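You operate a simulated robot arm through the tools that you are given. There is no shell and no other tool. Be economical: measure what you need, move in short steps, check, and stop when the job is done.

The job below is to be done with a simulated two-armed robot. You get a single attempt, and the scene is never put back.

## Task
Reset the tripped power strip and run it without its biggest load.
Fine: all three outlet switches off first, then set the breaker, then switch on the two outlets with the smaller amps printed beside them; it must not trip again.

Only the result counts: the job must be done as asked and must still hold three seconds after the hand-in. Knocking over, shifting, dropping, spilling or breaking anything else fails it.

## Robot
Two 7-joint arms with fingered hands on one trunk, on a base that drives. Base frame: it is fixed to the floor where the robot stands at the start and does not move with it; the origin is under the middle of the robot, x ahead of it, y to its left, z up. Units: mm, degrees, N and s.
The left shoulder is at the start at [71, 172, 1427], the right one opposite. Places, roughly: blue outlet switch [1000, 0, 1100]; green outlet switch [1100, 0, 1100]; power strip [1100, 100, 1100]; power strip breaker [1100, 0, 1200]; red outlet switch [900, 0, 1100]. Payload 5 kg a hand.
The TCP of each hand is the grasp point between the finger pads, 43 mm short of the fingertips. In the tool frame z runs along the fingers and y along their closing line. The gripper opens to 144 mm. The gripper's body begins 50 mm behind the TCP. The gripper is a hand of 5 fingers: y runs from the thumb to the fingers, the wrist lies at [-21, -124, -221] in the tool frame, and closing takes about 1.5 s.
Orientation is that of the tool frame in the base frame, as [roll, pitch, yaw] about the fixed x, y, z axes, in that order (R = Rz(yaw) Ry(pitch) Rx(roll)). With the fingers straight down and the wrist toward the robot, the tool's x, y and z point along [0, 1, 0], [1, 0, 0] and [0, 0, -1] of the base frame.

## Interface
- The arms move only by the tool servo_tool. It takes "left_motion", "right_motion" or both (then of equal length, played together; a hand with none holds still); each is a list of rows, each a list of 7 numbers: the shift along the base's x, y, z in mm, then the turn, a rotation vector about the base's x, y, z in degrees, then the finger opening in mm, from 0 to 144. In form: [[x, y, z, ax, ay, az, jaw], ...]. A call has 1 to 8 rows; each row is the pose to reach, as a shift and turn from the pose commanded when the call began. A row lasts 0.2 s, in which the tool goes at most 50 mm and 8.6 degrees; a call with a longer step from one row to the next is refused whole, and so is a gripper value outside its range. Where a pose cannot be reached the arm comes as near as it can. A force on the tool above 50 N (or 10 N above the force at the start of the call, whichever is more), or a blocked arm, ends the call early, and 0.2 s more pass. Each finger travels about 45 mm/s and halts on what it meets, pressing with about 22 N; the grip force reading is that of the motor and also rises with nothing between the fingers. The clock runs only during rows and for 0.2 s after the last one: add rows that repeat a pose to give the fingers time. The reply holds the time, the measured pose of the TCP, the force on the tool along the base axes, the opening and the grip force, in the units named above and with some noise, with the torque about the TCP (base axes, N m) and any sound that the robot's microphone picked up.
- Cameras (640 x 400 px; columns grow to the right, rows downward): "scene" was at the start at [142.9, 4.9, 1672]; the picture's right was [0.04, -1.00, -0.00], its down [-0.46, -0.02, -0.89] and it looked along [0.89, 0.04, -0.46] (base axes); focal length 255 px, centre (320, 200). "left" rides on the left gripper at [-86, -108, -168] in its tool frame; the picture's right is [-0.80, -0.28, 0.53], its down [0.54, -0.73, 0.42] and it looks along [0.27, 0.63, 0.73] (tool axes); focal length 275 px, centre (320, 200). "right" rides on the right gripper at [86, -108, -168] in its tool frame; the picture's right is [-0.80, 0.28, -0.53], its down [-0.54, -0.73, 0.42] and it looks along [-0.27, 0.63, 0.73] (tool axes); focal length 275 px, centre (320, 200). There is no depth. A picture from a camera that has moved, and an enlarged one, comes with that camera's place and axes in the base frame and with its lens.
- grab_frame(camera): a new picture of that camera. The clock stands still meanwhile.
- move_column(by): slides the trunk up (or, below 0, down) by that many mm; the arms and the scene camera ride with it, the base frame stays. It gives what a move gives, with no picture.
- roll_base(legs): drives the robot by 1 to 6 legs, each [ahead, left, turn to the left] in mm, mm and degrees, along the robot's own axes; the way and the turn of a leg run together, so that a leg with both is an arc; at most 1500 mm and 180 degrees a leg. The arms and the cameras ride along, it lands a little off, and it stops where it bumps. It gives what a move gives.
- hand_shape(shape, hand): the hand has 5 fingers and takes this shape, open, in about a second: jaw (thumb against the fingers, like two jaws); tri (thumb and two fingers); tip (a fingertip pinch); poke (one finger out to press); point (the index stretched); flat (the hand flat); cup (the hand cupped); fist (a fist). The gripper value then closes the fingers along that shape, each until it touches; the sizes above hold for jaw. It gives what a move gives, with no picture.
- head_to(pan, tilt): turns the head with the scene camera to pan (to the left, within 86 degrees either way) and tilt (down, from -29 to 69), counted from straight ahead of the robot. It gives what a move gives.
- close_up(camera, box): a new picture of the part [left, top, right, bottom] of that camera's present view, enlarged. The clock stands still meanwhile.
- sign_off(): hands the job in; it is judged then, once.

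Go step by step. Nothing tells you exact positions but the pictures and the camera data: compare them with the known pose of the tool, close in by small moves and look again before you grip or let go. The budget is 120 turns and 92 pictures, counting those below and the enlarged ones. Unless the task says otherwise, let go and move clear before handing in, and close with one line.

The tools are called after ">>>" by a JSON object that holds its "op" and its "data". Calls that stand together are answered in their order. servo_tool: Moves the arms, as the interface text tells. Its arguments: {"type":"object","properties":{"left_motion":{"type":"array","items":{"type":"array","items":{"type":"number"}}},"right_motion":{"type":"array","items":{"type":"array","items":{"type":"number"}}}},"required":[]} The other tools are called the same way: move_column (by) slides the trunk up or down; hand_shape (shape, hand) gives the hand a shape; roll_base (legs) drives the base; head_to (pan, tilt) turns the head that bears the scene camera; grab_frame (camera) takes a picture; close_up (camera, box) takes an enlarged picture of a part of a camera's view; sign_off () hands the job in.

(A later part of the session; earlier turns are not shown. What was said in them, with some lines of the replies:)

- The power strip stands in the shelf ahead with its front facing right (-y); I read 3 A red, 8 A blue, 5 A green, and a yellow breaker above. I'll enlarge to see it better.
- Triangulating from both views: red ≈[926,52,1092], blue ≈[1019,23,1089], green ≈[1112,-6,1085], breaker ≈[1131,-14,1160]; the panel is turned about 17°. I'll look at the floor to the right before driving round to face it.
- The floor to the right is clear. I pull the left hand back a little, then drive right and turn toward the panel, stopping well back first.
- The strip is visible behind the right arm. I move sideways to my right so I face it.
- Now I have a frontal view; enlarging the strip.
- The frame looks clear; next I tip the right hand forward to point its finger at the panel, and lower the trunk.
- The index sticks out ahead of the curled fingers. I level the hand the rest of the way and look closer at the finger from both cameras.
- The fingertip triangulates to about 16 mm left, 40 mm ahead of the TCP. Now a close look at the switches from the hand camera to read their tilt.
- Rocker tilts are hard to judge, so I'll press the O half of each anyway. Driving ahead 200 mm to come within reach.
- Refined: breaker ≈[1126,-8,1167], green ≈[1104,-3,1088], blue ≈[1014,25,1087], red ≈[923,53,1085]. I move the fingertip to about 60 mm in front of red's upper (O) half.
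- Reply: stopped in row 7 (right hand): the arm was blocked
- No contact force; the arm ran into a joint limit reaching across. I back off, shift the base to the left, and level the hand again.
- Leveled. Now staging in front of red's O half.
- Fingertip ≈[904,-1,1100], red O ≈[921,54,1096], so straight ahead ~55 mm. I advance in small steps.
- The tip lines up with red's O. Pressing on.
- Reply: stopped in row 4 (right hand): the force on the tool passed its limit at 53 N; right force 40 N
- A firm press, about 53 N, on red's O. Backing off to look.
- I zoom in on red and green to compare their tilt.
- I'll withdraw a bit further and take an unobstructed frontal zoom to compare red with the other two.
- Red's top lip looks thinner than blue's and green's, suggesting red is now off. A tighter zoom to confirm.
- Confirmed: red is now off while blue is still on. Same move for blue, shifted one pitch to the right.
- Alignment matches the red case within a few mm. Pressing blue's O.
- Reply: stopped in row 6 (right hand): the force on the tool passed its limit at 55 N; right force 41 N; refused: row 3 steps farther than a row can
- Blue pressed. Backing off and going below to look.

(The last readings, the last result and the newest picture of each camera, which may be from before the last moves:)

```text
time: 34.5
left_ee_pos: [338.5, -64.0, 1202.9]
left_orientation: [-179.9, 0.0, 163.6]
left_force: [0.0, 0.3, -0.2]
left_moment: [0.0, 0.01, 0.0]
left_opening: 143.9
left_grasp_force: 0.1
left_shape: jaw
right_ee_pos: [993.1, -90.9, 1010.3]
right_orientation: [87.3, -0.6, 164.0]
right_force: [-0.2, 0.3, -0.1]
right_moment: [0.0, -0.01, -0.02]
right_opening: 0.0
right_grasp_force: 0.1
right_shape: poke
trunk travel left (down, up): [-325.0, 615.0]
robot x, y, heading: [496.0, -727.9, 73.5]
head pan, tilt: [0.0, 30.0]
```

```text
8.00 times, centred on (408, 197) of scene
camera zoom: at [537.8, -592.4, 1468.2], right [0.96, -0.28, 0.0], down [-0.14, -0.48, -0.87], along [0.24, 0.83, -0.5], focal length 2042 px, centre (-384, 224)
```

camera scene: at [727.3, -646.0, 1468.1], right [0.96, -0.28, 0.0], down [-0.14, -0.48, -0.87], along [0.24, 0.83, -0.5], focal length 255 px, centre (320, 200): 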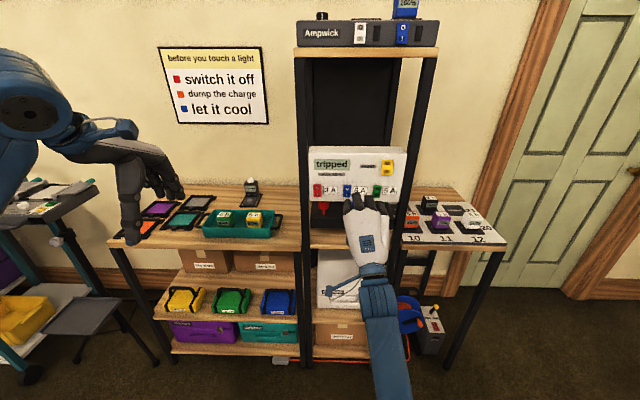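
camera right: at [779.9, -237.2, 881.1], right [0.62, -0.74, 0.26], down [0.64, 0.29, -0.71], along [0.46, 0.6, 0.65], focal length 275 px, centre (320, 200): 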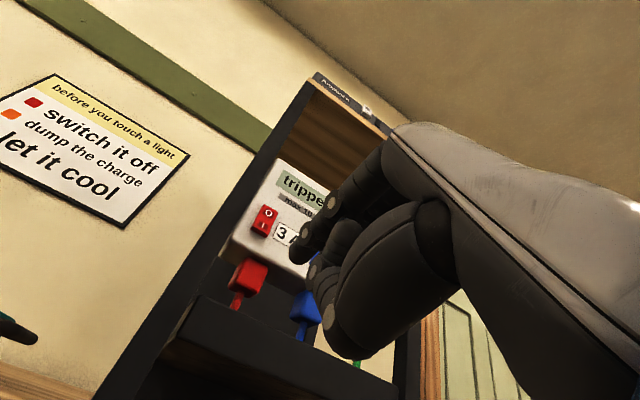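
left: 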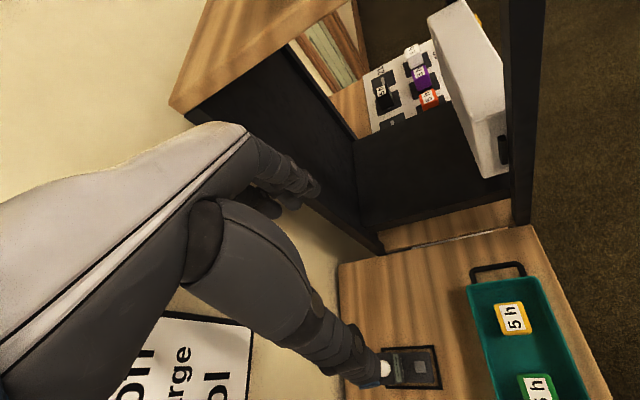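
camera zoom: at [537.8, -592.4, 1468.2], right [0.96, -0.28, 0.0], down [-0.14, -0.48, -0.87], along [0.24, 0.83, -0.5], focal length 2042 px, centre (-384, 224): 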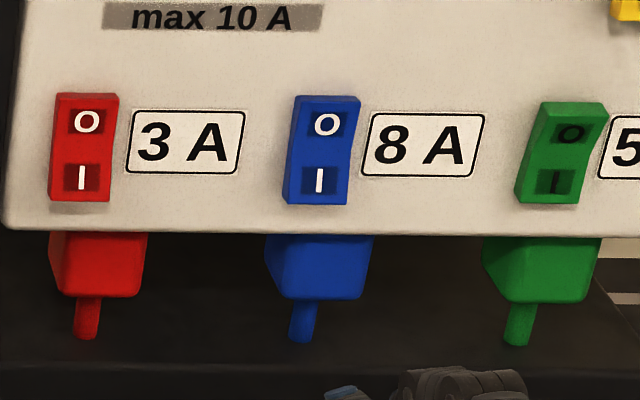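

Blue is off too. For green I turn the hand 20° to the right so the outer fingers stay clear of the right post, and stage in front.

>>> {"op": "servo_tool", "data": {"right_motion": [[20, -15, 20, 0, 0, -6.7, 0], [40, -20, 45, 0, 0, -13.4, 0], [60, -20, 70, 0, 0, -20, 0], [76, -12, 87, 0, 0, -20, 0], [76, -12, 87, 0, 0, -20, 0]]}}

>>> {"op": "close_up", "data": {"camera": "right", "box": [160, 160, 416, 320]}}

>>> {"op": "close_up", "data": {"camera": "scene", "box": [400, 140, 528, 220]}}

```text
time: 35.7
left_ee_pos: [336.9, -64.7, 1203.4]
left_orientation: [-180.0, 0.0, 163.6]
left_force: [-0.8, 0.2, -1.1]
left_moment: [-0.03, -0.04, -0.01]
left_opening: 144.1
left_grasp_force: 0.0
left_shape: jaw
right_ee_pos: [1068.5, -104.6, 1097.2]
right_orientation: [87.3, -0.5, 144.2]
right_force: [-0.4, 1.2, -0.3]
right_moment: [0.0, 0.02, 0.0]
right_opening: 0.0
right_grasp_force: 0.0
right_shape: poke
trunk travel left (down, up): [-325.0, 615.0]
robot x, y, heading: [497.7, -725.4, 73.6]
head pan, tilt: [0.0, 30.0]
```

```text
2.50 times, centred on (288, 240) of right
camera zoom: at [903.4, -183.6, 982.9], right [0.33, -0.91, 0.25], down [0.7, 0.06, -0.71], along [0.63, 0.41, 0.66], focal length 688 px, centre (400, 100)
```

zoom: 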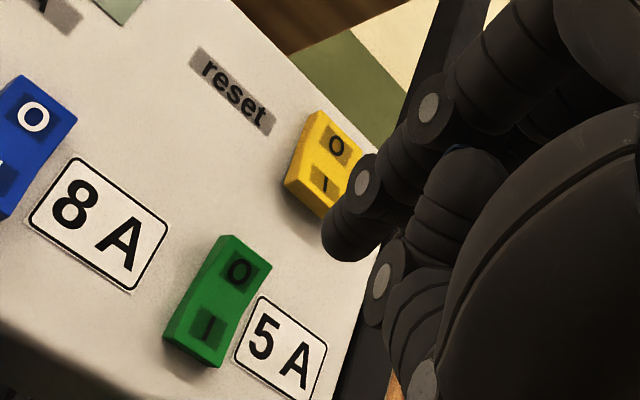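

```text
5.00 times, centred on (464, 180) of scene
camera zoom: at [536.9, -593.0, 1468.2], right [0.96, -0.28, 0.0], down [-0.14, -0.48, -0.87], along [0.25, 0.83, -0.5], focal length 1276 px, centre (-400, 300)
```

zoom: 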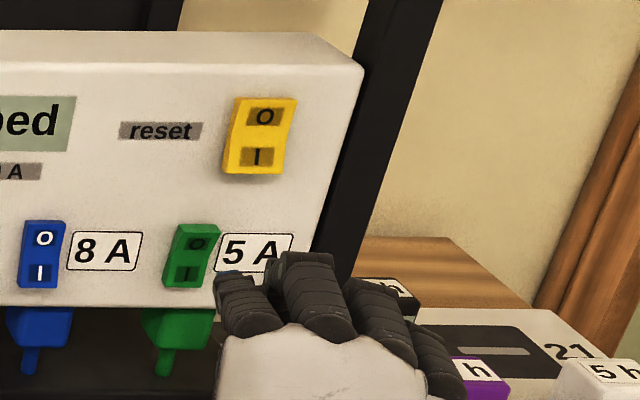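

By my calibration from the blue press, the tip should hit green's O going straight ahead about 60 mm. I go 45 mm and check.

>>> {"op": "servo_tool", "data": {"right_motion": [[6, 20, 0, 0, 0, 0, 0], [10, 34, 0, 0, 0, 0, 0], [12, 42, 0, 0, 0, 0, 0], [12, 42, 0, 0, 0, 0, 0]]}}

>>> {"op": "close_up", "data": {"camera": "right", "box": [200, 160, 392, 280]}}

>>> {"op": "close_up", "data": {"camera": "scene", "box": [400, 160, 496, 220]}}

```text
time: 36.7
left_ee_pos: [336.2, -63.2, 1203.2]
left_orientation: [-179.9, -0.1, 163.6]
left_force: [-0.6, 0.1, 1.0]
left_moment: [0.02, 0.0, 0.03]
left_opening: 143.9
left_grasp_force: 0.0
left_shape: jaw
right_ee_pos: [1081.9, -62.0, 1097.2]
right_orientation: [87.2, -0.6, 144.2]
right_force: [0.0, -0.3, -0.7]
right_moment: [0.05, -0.01, 0.01]
right_opening: 0.0
right_grasp_force: 0.0
right_shape: poke
trunk travel left (down, up): [-325.0, 615.0]
robot x, y, heading: [496.3, -727.4, 73.6]
head pan, tilt: [0.0, 30.0]
```

```text
3.33 times, centred on (296, 220) of right
camera zoom: at [915.8, -140.9, 982.5], right [0.33, -0.91, 0.25], down [0.7, 0.06, -0.71], along [0.63, 0.41, 0.66], focal length 918 px, centre (400, 133)
```

zoom: 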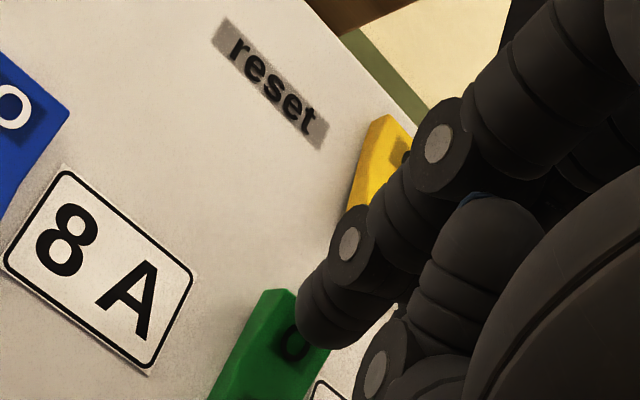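

```text
6.67 times, centred on (448, 190) of scene
camera zoom: at [537.6, -592.9, 1468.1], right [0.96, -0.28, 0.0], down [-0.14, -0.48, -0.87], along [0.25, 0.83, -0.5], focal length 1702 px, centre (-533, 267)
```

zoom: 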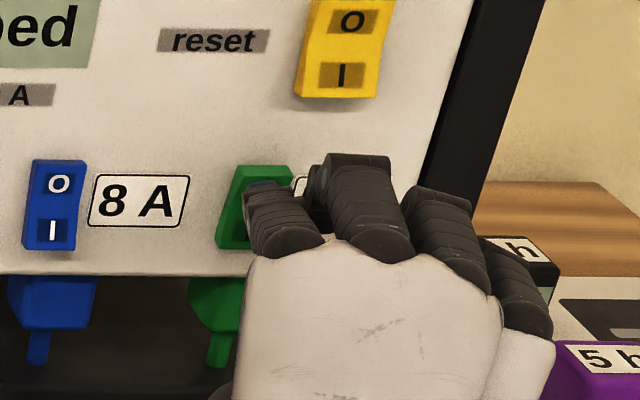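

Aligned with green's O. Pressing.

>>> {"op": "servo_tool", "data": {"right_motion": [[2, 7, 0, 0, 0, 0, 0], [4, 13, 0, 0, 0, 0, 0], [5, 18, 0, 0, 0, 0, 0], [6, 22, 0, 0, 0, 0, 0], [8, 26, 0, 0, 0, 0, 0]]}}

>>> {"op": "servo_tool", "data": {"right_motion": [[-8, -27, -2, 0, 0, 0, 0], [-16, -54, -5, 0, 0, 0, 0], [-16, -75, -45, 0, 0, 0, 0], [-16, -75, -90, 0, 0, 0, 0]]}}

>>> {"op": "close_up", "data": {"camera": "scene", "box": [384, 150, 480, 210]}}

```text
time: 37.7
left_ee_pos: [336.0, -69.2, 1203.7]
left_orientation: [179.8, 0.1, 163.5]
left_force: [1.2, 1.2, -0.7]
left_moment: [-0.01, 0.05, 0.01]
left_opening: 143.9
left_grasp_force: 0.0
left_shape: jaw
right_ee_pos: [1084.0, -49.8, 1105.2]
right_orientation: [86.6, -0.8, 144.2]
right_force: [-20.9, -34.7, -1.7]
right_moment: [-0.2, 0.12, 0.61]
right_opening: 0.0
right_grasp_force: 0.1
right_shape: poke
trunk travel left (down, up): [-325.0, 615.0]
robot x, y, heading: [496.9, -730.7, 73.3]
head pan, tilt: [0.0, 30.0]
stopped in row 4 (right hand): the force on the tool passed its limit at 52 N (the readings are from after the stop); the commanded pose is now the measured one
```

```text
time: 38.7
left_ee_pos: [337.3, -63.8, 1203.6]
left_orientation: [-179.9, 0.0, 163.6]
left_force: [-0.1, -0.2, -0.5]
left_moment: [-0.06, 0.01, 0.0]
left_opening: 144.1
left_grasp_force: 0.0
left_shape: jaw
right_ee_pos: [1072.6, -120.0, 1011.8]
right_orientation: [86.8, -0.7, 144.1]
right_force: [-0.1, 0.2, -0.1]
right_moment: [-0.06, 0.01, -0.01]
right_opening: 0.2
right_grasp_force: 0.1
right_shape: poke
trunk travel left (down, up): [-325.0, 615.0]
robot x, y, heading: [494.8, -729.1, 73.7]
head pan, tilt: [0.0, 30.0]
```

```text
6.67 times, centred on (432, 180) of scene
camera zoom: at [537.5, -593.1, 1468.2], right [0.96, -0.28, 0.0], down [-0.14, -0.48, -0.87], along [0.25, 0.83, -0.5], focal length 1702 px, centre (-427, 333)
```

zoom: 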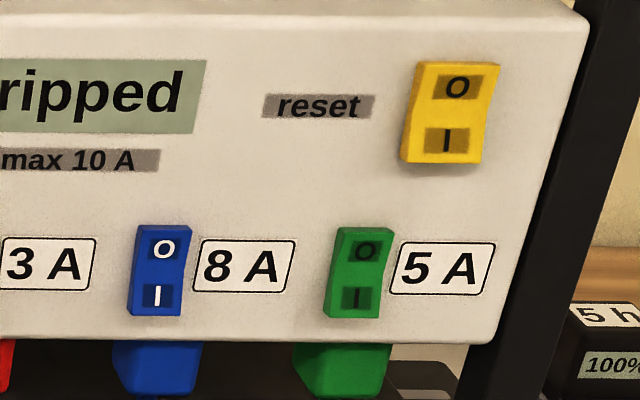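

All three look off. One zoom to confirm green and the breaker's state.

>>> {"op": "close_up", "data": {"camera": "scene", "box": [400, 155, 464, 200]}}

```text
8.89 times, centred on (432, 178) of scene
camera zoom: at [537.5, -593.1, 1468.2], right [0.96, -0.28, 0.0], down [-0.14, -0.48, -0.87], along [0.25, 0.83, -0.5], focal length 2269 px, centre (-676, 400)
```

zoom: 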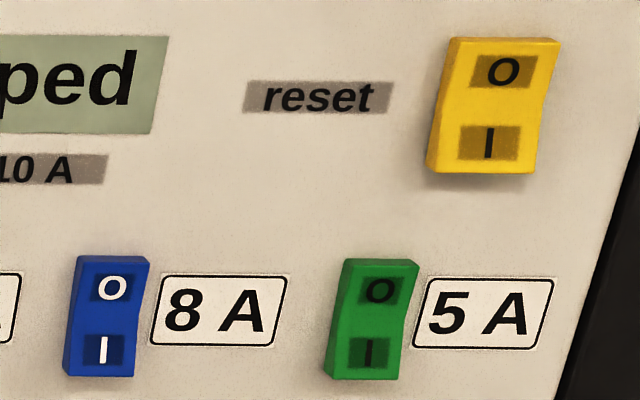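

All outlets are off and the breaker is in O (tripped). Now I raise the hand, turn it 15° more to keep clear of the post, and stage before the breaker's I half.

>>> {"op": "servo_tool", "data": {"right_motion": [[0, -10, 35, 0, 0, -7.5, 0], [0, -10, 70, 0, 0, -15, 0], [2, -5, 105, 0, 0, -15, 0], [5, 0, 138, 0, 0, -15, 0], [5, 0, 138, 0, 0, -15, 0]]}}

>>> {"op": "close_up", "data": {"camera": "right", "box": [160, 120, 416, 280]}}

>>> {"op": "close_up", "data": {"camera": "scene", "box": [400, 130, 528, 210]}}

```text
time: 39.4
left_ee_pos: [339.2, -65.0, 1203.8]
left_orientation: [-179.9, 0.0, 163.6]
left_force: [-0.3, 0.3, -0.1]
left_moment: [-0.01, 0.02, -0.02]
left_opening: 143.7
left_grasp_force: 0.1
left_shape: jaw
right_ee_pos: [1115.2, -151.6, 1104.2]
right_orientation: [81.9, 8.5, 126.9]
right_force: [0.6, -0.8, -0.6]
right_moment: [-0.02, 0.0, 0.03]
right_opening: 0.0
right_grasp_force: 0.1
right_shape: poke
trunk travel left (down, up): [-325.0, 615.0]
robot x, y, heading: [495.5, -730.6, 73.5]
head pan, tilt: [0.0, 30.0]
stopped in row 3 (right hand): the arm was blocked; the commanded pose is now the measured one
```

```text
2.50 times, centred on (288, 200) of right
camera zoom: at [955.5, -187.4, 961.8], right [0.0, -0.95, 0.32], down [0.8, -0.19, -0.57], along [0.6, 0.26, 0.75], focal length 688 px, centre (400, 200)
```

zoom: 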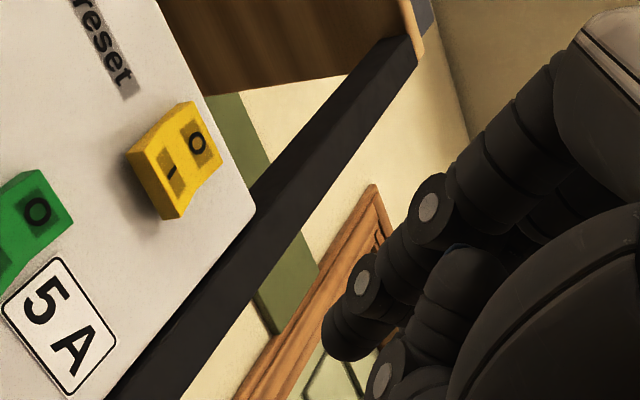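

```text
5.00 times, centred on (464, 170) of scene
camera zoom: at [538.3, -593.6, 1468.0], right [0.96, -0.29, 0.0], down [-0.14, -0.48, -0.87], along [0.25, 0.83, -0.5], focal length 1276 px, centre (-400, 350)
```

zoom: 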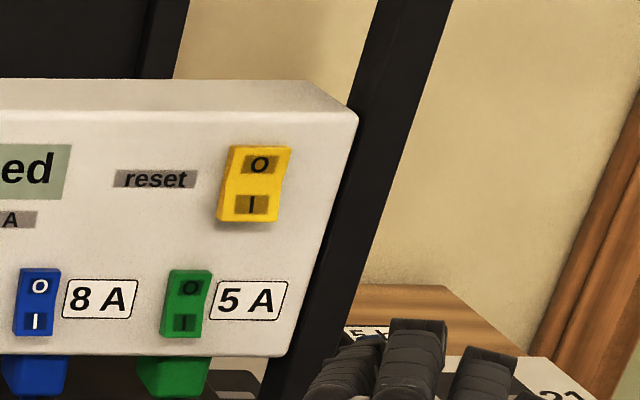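

The wrist hit a limit again. I return to the earlier workable pose before green and will gain height with the trunk instead.

>>> {"op": "servo_tool", "data": {"right_motion": [[-15, -10, -2, 0.8, 3.3, 5.7, 0], [-32, -5, -5, 1.6, 6.7, 11.5, 0], [-45, 15, -7, 2.5, 10.2, 17.3, 0], [-45, 30, -7, 2.5, 10.2, 17.3, 0], [-45, 30, -7, 2.5, 10.2, 17.3, 0]]}}

>>> {"op": "move_column", "data": {"by": 55}}

>>> {"op": "close_up", "data": {"camera": "scene", "box": [384, 130, 544, 230]}}

```text
time: 40.6
left_ee_pos: [337.7, -65.4, 1203.8]
left_orientation: [-180.0, -0.1, 163.6]
left_force: [-0.5, 0.0, 0.3]
left_moment: [0.01, -0.02, -0.03]
left_opening: 143.8
left_grasp_force: 0.0
left_shape: jaw
right_ee_pos: [1069.5, -121.7, 1096.8]
right_orientation: [87.2, -0.7, 144.6]
right_force: [-0.1, 0.0, 0.1]
right_moment: [0.01, -0.01, -0.03]
right_opening: 0.0
right_grasp_force: 0.1
right_shape: poke
trunk travel left (down, up): [-325.0, 615.0]
robot x, y, heading: [496.3, -728.7, 73.1]
head pan, tilt: [0.0, 30.0]
```

```text
time: 41.5
left_ee_pos: [338.1, -64.4, 1259.1]
left_orientation: [-180.0, 0.0, 163.5]
left_force: [1.0, -0.2, 0.1]
left_moment: [-0.03, 0.01, 0.02]
left_opening: 143.9
left_grasp_force: 0.0
left_shape: jaw
right_ee_pos: [1069.3, -121.0, 1152.0]
right_orientation: [87.3, -0.6, 144.7]
right_force: [-0.3, 0.2, 0.0]
right_moment: [-0.03, 0.01, -0.01]
right_opening: 0.1
right_grasp_force: 0.3
right_shape: poke
trunk travel left (down, up): [-380.0, 560.0]
robot x, y, heading: [495.5, -733.2, 73.6]
head pan, tilt: [0.0, 30.0]
```

```text
4.00 times, centred on (464, 180) of scene
camera zoom: at [537.5, -593.7, 1523.0], right [0.96, -0.28, 0.0], down [-0.14, -0.48, -0.87], along [0.25, 0.83, -0.5], focal length 1021 px, centre (-256, 280)
```

zoom: 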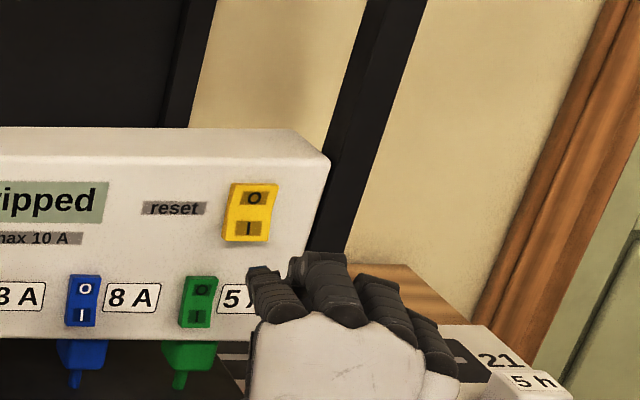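

The panel edge occludes the post, so the post does not stand proud: good. Advancing to just before the breaker's I half.

>>> {"op": "servo_tool", "data": {"right_motion": [[20, 10, -1, 0, 0, 0, 0], [28, 25, -1, 0, 0, 0, 0], [34, 45, -1, 0, 0, 0, 0], [34, 45, -1, 0, 0, 0, 0]]}}

>>> {"op": "close_up", "data": {"camera": "right", "box": [200, 160, 392, 280]}}

>>> {"op": "close_up", "data": {"camera": "scene", "box": [400, 150, 496, 210]}}

```text
time: 42.5
left_ee_pos: [338.1, -65.0, 1257.5]
left_orientation: [180.0, 0.0, 163.6]
left_force: [0.9, -0.2, -0.6]
left_moment: [0.06, 0.0, -0.03]
left_opening: 143.8
left_grasp_force: 0.0
left_shape: jaw
right_ee_pos: [1104.4, -75.7, 1150.9]
right_orientation: [87.1, -0.6, 144.5]
right_force: [-0.2, -0.8, -0.5]
right_moment: [-0.03, 0.02, 0.03]
right_opening: 0.1
right_grasp_force: 0.0
right_shape: poke
trunk travel left (down, up): [-380.0, 560.0]
robot x, y, heading: [496.8, -726.1, 72.9]
head pan, tilt: [0.0, 30.0]
```

```text
3.33 times, centred on (296, 220) of right
camera zoom: at [939.6, -156.3, 1036.2], right [0.33, -0.91, 0.25], down [0.7, 0.06, -0.71], along [0.63, 0.41, 0.66], focal length 918 px, centre (400, 133)
```

zoom: 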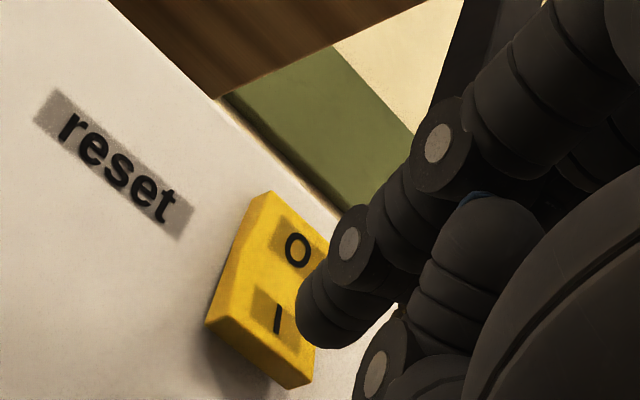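

```text
6.67 times, centred on (448, 180) of scene
camera zoom: at [537.7, -594.5, 1523.2], right [0.96, -0.28, 0.0], down [-0.14, -0.48, -0.87], along [0.25, 0.83, -0.5], focal length 1702 px, centre (-533, 333)
```

zoom: 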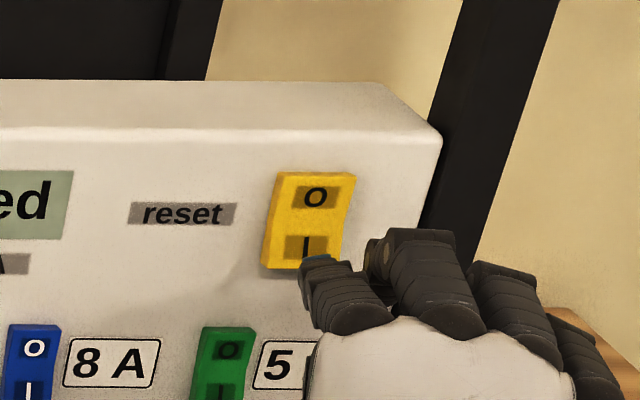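

Nearly aligned; I nudge 3 mm left and 4 mm lower, then press the breaker's I half.

>>> {"op": "servo_tool", "data": {"right_motion": [[-2, 5, -4, 0, 0, 0, 0], [0, 11, -4, 0, 0, 0, 0], [2, 17, -5, 0, 0, 0, 0], [4, 22, -6, 0, 0, 0, 0], [5, 27, -7, 0, 0, 0, 0], [6, 31, -7, 0, 0, 0, 0]]}}

>>> {"op": "close_up", "data": {"camera": "right", "box": [200, 160, 392, 280]}}

```text
time: 43.8
left_ee_pos: [336.1, -69.0, 1259.5]
left_orientation: [179.9, 0.1, 163.4]
left_force: [-0.7, 0.3, -0.6]
left_moment: [-0.07, 0.07, -0.02]
left_opening: 143.8
left_grasp_force: 0.0
left_shape: jaw
right_ee_pos: [1104.8, -56.1, 1151.7]
right_orientation: [86.2, -0.9, 144.7]
right_force: [-23.4, -35.6, -1.0]
right_moment: [-0.09, 0.03, 0.68]
right_opening: 0.0
right_grasp_force: 0.1
right_shape: poke
trunk travel left (down, up): [-380.0, 560.0]
robot x, y, heading: [497.5, -731.3, 73.5]
head pan, tilt: [0.0, 30.0]
stopped in row 6 (right hand): the force on the tool passed its limit at 53 N (the readings are from after the stop); the commanded pose is now the measured one
```

```text
3.33 times, centred on (296, 220) of right
camera zoom: at [940.5, -135.2, 1035.1], right [0.33, -0.91, 0.24], down [0.71, 0.08, -0.7], along [0.63, 0.4, 0.67], focal length 918 px, centre (400, 133)
```

zoom: 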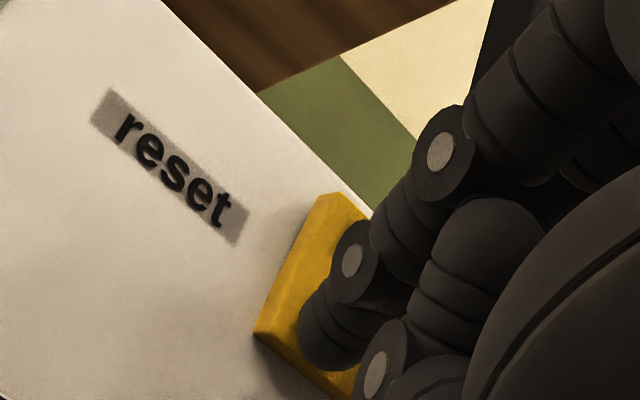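

Pressed on the I half; backing off to check the display and rocker.

>>> {"op": "servo_tool", "data": {"right_motion": [[-8, -27, -2, 0, 0, 0, 0], [-16, -54, -5, 0, 0, 0, 0], [-20, -68, -45, 0, 0, 0, 0], [-20, -68, -90, 0, 0, 0, 0]]}}

>>> {"op": "close_up", "data": {"camera": "scene", "box": [368, 160, 480, 230]}}

```text
time: 44.8
left_ee_pos: [339.2, -65.1, 1258.2]
left_orientation: [-179.8, 0.1, 163.4]
left_force: [0.5, 0.3, -0.7]
left_moment: [-0.01, 0.02, -0.03]
left_opening: 143.9
left_grasp_force: 0.0
left_shape: jaw
right_ee_pos: [1088.9, -117.7, 1057.0]
right_orientation: [86.8, -0.8, 144.8]
right_force: [0.3, 0.1, 0.7]
right_moment: [-0.03, -0.02, 0.01]
right_opening: 0.3
right_grasp_force: 0.1
right_shape: poke
trunk travel left (down, up): [-380.0, 560.0]
robot x, y, heading: [497.0, -734.3, 73.2]
head pan, tilt: [0.0, 30.0]
```

```text
5.71 times, centred on (424, 195) of scene
camera zoom: at [537.8, -594.3, 1523.1], right [0.96, -0.29, 0.0], down [-0.14, -0.48, -0.87], along [0.25, 0.83, -0.5], focal length 1459 px, centre (-274, 229)
```

zoom: 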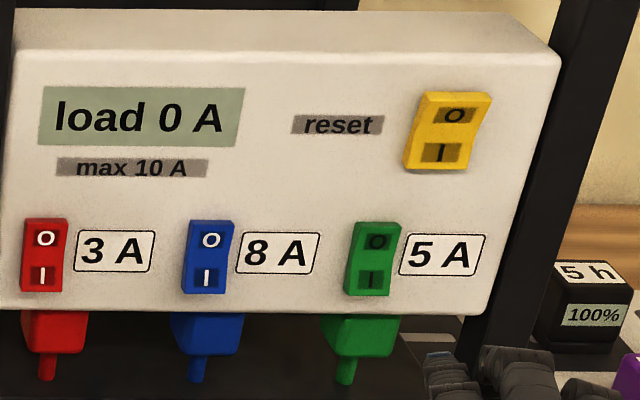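

The display reads "load 0 A", breaker set. Next green's I half: trunk back down and stage in front of it, slightly lower than before.

>>> {"op": "move_column", "data": {"by": -55}}

>>> {"op": "servo_tool", "data": {"right_motion": [[-10, -5, 35, 0, 0, 0, 0], [-13, 5, 66, 0, 0, 0, 0], [-13, 30, 66, 0, 0, 0, 0], [-10, 44, 66, 0, 0, 0, 0], [-10, 44, 66, 0, 0, 0, 0]]}}

>>> {"op": "close_up", "data": {"camera": "right", "box": [200, 160, 392, 280]}}

>>> {"op": "close_up", "data": {"camera": "scene", "box": [400, 160, 496, 220]}}

```text
time: 45.8
left_ee_pos: [338.9, -65.6, 1204.9]
left_orientation: [179.9, 0.1, 163.4]
left_force: [-0.1, -0.2, -0.6]
left_moment: [-0.03, 0.0, -0.03]
left_opening: 143.9
left_grasp_force: 0.1
left_shape: jaw
right_ee_pos: [1087.6, -117.8, 1001.6]
right_orientation: [86.8, -0.7, 144.5]
right_force: [-0.3, -0.7, 0.3]
right_moment: [0.0, 0.02, 0.03]
right_opening: 0.1
right_grasp_force: 0.1
right_shape: poke
trunk travel left (down, up): [-325.0, 615.0]
robot x, y, heading: [497.1, -730.9, 73.7]
head pan, tilt: [0.0, 30.0]
```

```text
time: 47.0
left_ee_pos: [338.0, -65.5, 1203.9]
left_orientation: [-180.0, 0.1, 163.4]
left_force: [0.6, 0.3, 0.4]
left_moment: [0.02, -0.01, -0.02]
left_opening: 144.2
left_grasp_force: 0.0
left_shape: jaw
right_ee_pos: [1076.8, -72.5, 1067.6]
right_orientation: [86.8, -0.7, 144.7]
right_force: [0.1, -0.5, 0.0]
right_moment: [-0.01, 0.01, 0.01]
right_opening: 0.1
right_grasp_force: 0.1
right_shape: poke
trunk travel left (down, up): [-325.0, 615.0]
robot x, y, heading: [497.2, -727.8, 73.3]
head pan, tilt: [0.0, 30.0]
```

```text
3.33 times, centred on (296, 220) of right
camera zoom: at [911.9, -152.8, 952.5], right [0.33, -0.91, 0.24], down [0.7, 0.07, -0.71], along [0.63, 0.41, 0.66], focal length 918 px, centre (400, 133)
```

zoom: 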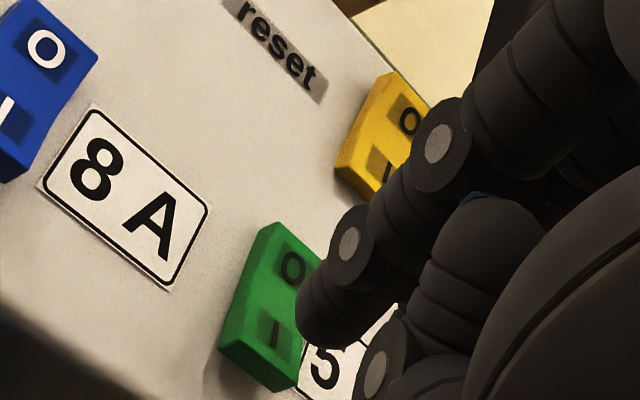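

```text
6.67 times, centred on (448, 190) of scene
camera zoom: at [537.1, -594.9, 1468.2], right [0.96, -0.29, 0.0], down [-0.14, -0.48, -0.87], along [0.25, 0.83, -0.5], focal length 1702 px, centre (-533, 267)
```

zoom: 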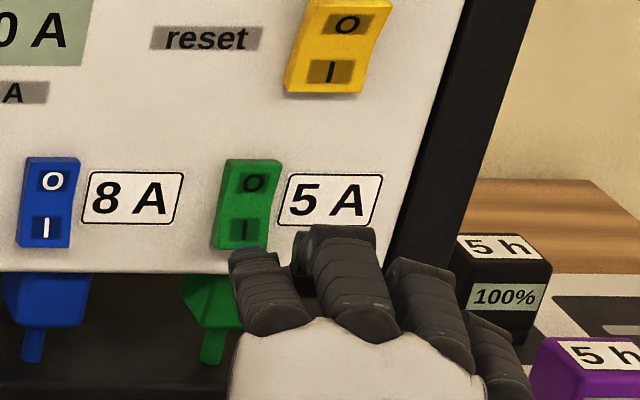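

Close to aligned; I press green's I with a slightly lower aim.

>>> {"op": "servo_tool", "data": {"right_motion": [[1, 6, -6, 0, 0, 0, 0], [3, 12, -6, 0, 0, 0, 0], [5, 18, -7, 0, 0, 0, 0], [6, 22, -8, 0, 0, 0, 0], [8, 27, -9, 0, 0, 0, 0], [9, 31, -9, 0, 0, 0, 0]]}}

>>> {"op": "servo_tool", "data": {"right_motion": [[-8, -27, -2, 0, 0, 0, 0], [-16, -54, -5, 0, 0, 0, 0], [-20, -68, -45, 0, 0, 0, 0], [-20, -68, -70, 0, 0, 0, 0]]}}

>>> {"op": "close_up", "data": {"camera": "scene", "box": [368, 140, 480, 210]}}

```text
time: 48.4
left_ee_pos: [336.1, -68.6, 1203.9]
left_orientation: [179.9, 0.0, 163.4]
left_force: [0.7, 0.4, -0.6]
left_moment: [-0.02, 0.03, 0.0]
left_opening: 144.1
left_grasp_force: 0.1
left_shape: jaw
right_ee_pos: [1083.0, -49.7, 1066.6]
right_orientation: [86.0, -1.0, 144.6]
right_force: [-21.8, -33.7, -1.4]
right_moment: [-0.06, 0.05, 0.69]
right_opening: 0.0
right_grasp_force: 0.1
right_shape: poke
trunk travel left (down, up): [-325.0, 615.0]
robot x, y, heading: [493.7, -732.7, 73.3]
head pan, tilt: [0.0, 30.0]
stopped in row 6 (right hand): the force on the tool passed its limit at 51 N (the readings are from after the stop); the commanded pose is now the measured one
```

```text
time: 49.4
left_ee_pos: [338.8, -66.1, 1204.0]
left_orientation: [180.0, 0.1, 163.3]
left_force: [1.5, 0.2, 0.4]
left_moment: [-0.01, -0.01, 0.04]
left_opening: 144.0
left_grasp_force: 0.1
left_shape: jaw
right_ee_pos: [1064.9, -113.5, 992.6]
right_orientation: [86.4, -0.8, 144.7]
right_force: [0.5, -0.1, 0.7]
right_moment: [-0.02, 0.0, -0.01]
right_opening: 0.0
right_grasp_force: 0.1
right_shape: poke
trunk travel left (down, up): [-325.0, 615.0]
robot x, y, heading: [494.0, -732.7, 73.4]
head pan, tilt: [0.0, 30.0]
```

```text
5.71 times, centred on (424, 175) of scene
camera zoom: at [536.8, -595.6, 1468.2], right [0.96, -0.29, 0.0], down [-0.14, -0.48, -0.87], along [0.25, 0.83, -0.5], focal length 1459 px, centre (-274, 343)
```

zoom: 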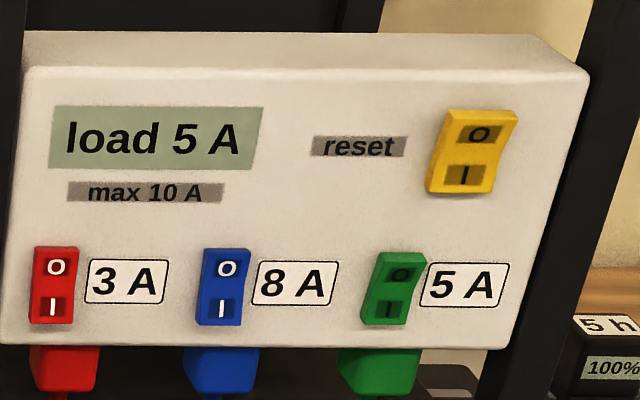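

"load 5 A": green is on. Last, red's I half: I move back left, restoring the hand's earlier yaw.

>>> {"op": "servo_tool", "data": {"right_motion": [[-40, 3, 0, 0, 0, 6.3, 0], [-80, 10, 0, 0, 0, 12.6, 0], [-120, 20, 5, 0, 0, 19, 0], [-150, 30, 35, 0, 0, 19, 0], [-152, 60, 66, 0, 0, 19, 0], [-152, 86, 70, 0, 0, 19, 0], [-152, 86, 70, 0, 0, 19, 0]]}}

>>> {"op": "close_up", "data": {"camera": "right", "box": [200, 200, 392, 320]}}

>>> {"op": "close_up", "data": {"camera": "scene", "box": [360, 150, 456, 210]}}

```text
time: 51.0
left_ee_pos: [338.1, -67.9, 1204.1]
left_orientation: [-180.0, 0.0, 163.3]
left_force: [0.4, -0.5, 0.1]
left_moment: [0.03, 0.03, 0.0]
left_opening: 143.6
left_grasp_force: 0.0
left_shape: jaw
right_ee_pos: [913.9, -28.0, 1060.1]
right_orientation: [86.4, -0.9, 163.7]
right_force: [0.6, 0.1, -0.1]
right_moment: [-0.03, -0.01, 0.02]
right_opening: 0.0
right_grasp_force: 0.0
right_shape: poke
trunk travel left (down, up): [-325.0, 615.0]
robot x, y, heading: [499.4, -728.2, 73.2]
head pan, tilt: [0.0, 30.0]
```

```text
3.33 times, centred on (296, 260) of right
camera zoom: at [784.6, -155.8, 943.7], right [0.61, -0.75, 0.24], down [0.64, 0.3, -0.71], along [0.46, 0.59, 0.67], focal length 918 px, centre (400, 0)
```

zoom: 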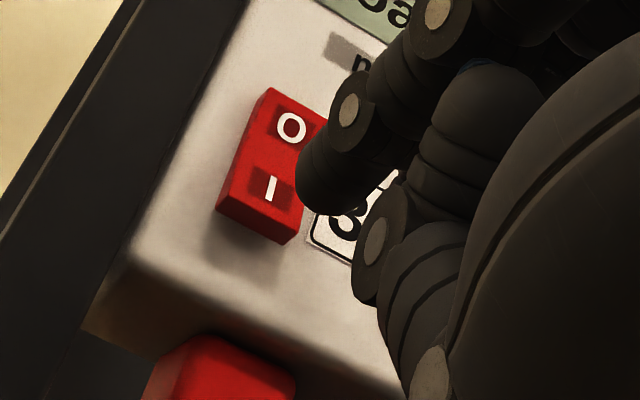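

```text
6.67 times, centred on (408, 180) of scene
camera zoom: at [536.6, -596.3, 1468.2], right [0.96, -0.29, 0.0], down [-0.14, -0.48, -0.87], along [0.25, 0.83, -0.5], focal length 1702 px, centre (-267, 333)
```

zoom: 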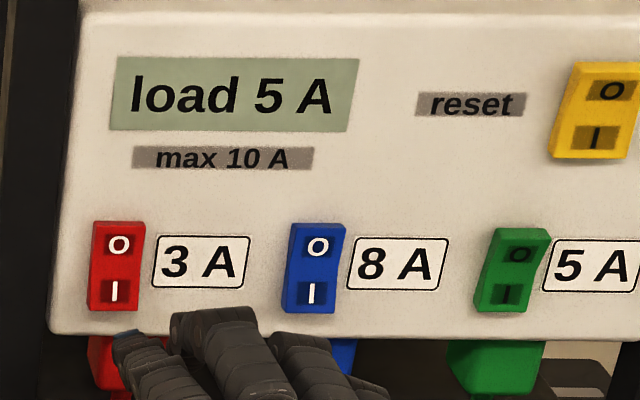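

I need to be about 9 mm higher; then press red's I.

>>> {"op": "servo_tool", "data": {"right_motion": [[3, 9, 8, 0, 0, 0, 0], [5, 18, 9, 0, 0, 0, 0], [7, 24, 8, 0, 0, 0, 0], [9, 30, 7, 0, 0, 0, 0], [10, 35, 6, 0, 0, 0, 0], [12, 40, 6, 0, 0, 0, 0]]}}

>>> {"op": "close_up", "data": {"camera": "right", "box": [200, 200, 392, 320]}}

```text
time: 52.5
left_ee_pos: [337.8, -71.4, 1204.5]
left_orientation: [179.9, 0.0, 163.3]
left_force: [1.1, 0.5, -0.6]
left_moment: [-0.06, 0.05, -0.02]
left_opening: 143.8
left_grasp_force: 0.0
left_shape: jaw
right_ee_pos: [920.8, 7.6, 1072.8]
right_orientation: [85.6, -1.1, 163.9]
right_force: [-16.0, -38.1, -1.6]
right_moment: [0.08, -0.04, 0.54]
right_opening: 0.1
right_grasp_force: 0.1
right_shape: poke
trunk travel left (down, up): [-325.0, 615.0]
robot x, y, heading: [494.1, -732.6, 73.1]
head pan, tilt: [0.0, 30.0]
stopped in row 6 (right hand): the force on the tool passed its limit at 52 N (the readings are from after the stop); the commanded pose is now the measured one
```

```text
3.33 times, centred on (296, 260) of right
camera zoom: at [792.8, -121.5, 954.6], right [0.61, -0.75, 0.23], down [0.64, 0.31, -0.7], along [0.46, 0.58, 0.67], focal length 918 px, centre (400, 0)
```

zoom: 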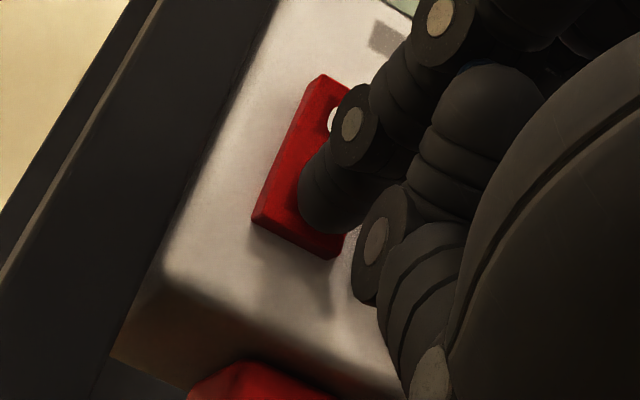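

Pressed on red's I. Withdrawing to check the display.

>>> {"op": "servo_tool", "data": {"right_motion": [[-8, -27, -2, 0, 0, 0, 0], [-16, -54, -5, 0, 0, 0, 0], [-26, -85, -35, 0, 0, 0, 0], [-32, -120, -60, 0, 0, 0, 0], [-32, -120, -60, 0, 0, 0, 0]]}}

>>> {"op": "close_up", "data": {"camera": "scene", "box": [368, 140, 480, 210]}}

>>> {"op": "grab_frame", "data": {"camera": "scene"}}

```text
time: 53.8
left_ee_pos: [337.8, -67.3, 1201.9]
left_orientation: [-179.9, -0.1, 163.3]
left_force: [0.1, 0.6, -1.1]
left_moment: [-0.04, -0.03, -0.01]
left_opening: 143.7
left_grasp_force: 0.1
left_shape: jaw
right_ee_pos: [891.1, -108.0, 1009.5]
right_orientation: [86.2, -0.9, 163.7]
right_force: [-0.2, -0.4, -0.6]
right_moment: [0.03, -0.01, 0.02]
right_opening: 0.0
right_grasp_force: 0.2
right_shape: poke
trunk travel left (down, up): [-325.0, 615.0]
robot x, y, heading: [494.3, -732.9, 73.4]
head pan, tilt: [0.0, 30.0]
```

```text
5.71 times, centred on (424, 175) of scene
camera zoom: at [536.2, -595.8, 1468.0], right [0.96, -0.29, 0.0], down [-0.14, -0.48, -0.87], along [0.25, 0.83, -0.5], focal length 1459 px, centre (-274, 343)
```

zoom: 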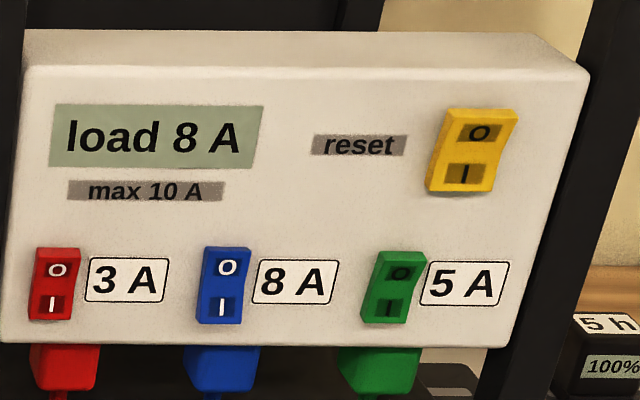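

```text
34 pictures are left
camera scene: at [536.2, -595.8, 1468.0], right [0.96, -0.29, 0.0], down [-0.14, -0.48, -0.87], along [0.25, 0.83, -0.5], focal length 255 px, centre (320, 200)
```

scene: 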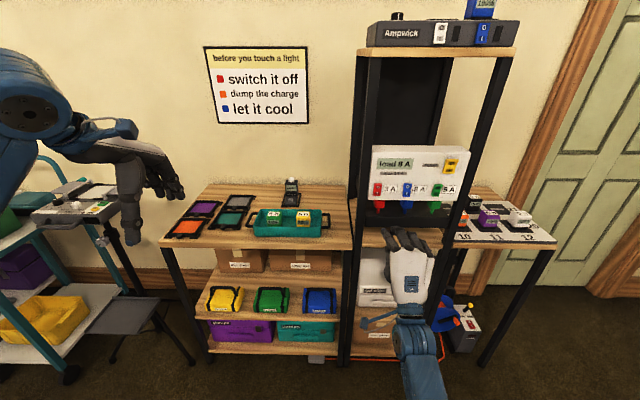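

The display shows "load 8 A" (red 3 A + green 5 A, blue off), the breaker holds, the hand is clear and nothing is disturbed. Handing in.

>>> {"op": "sign_off", "data": {}}

```text
The job is handed in.
```

The power strip is reset and running the red 3 A and green 5 A outlets. The blue 8 A outlet is off, the display reads "load 8 A" (max 10 A), and the breaker had not tripped again when I handed in.
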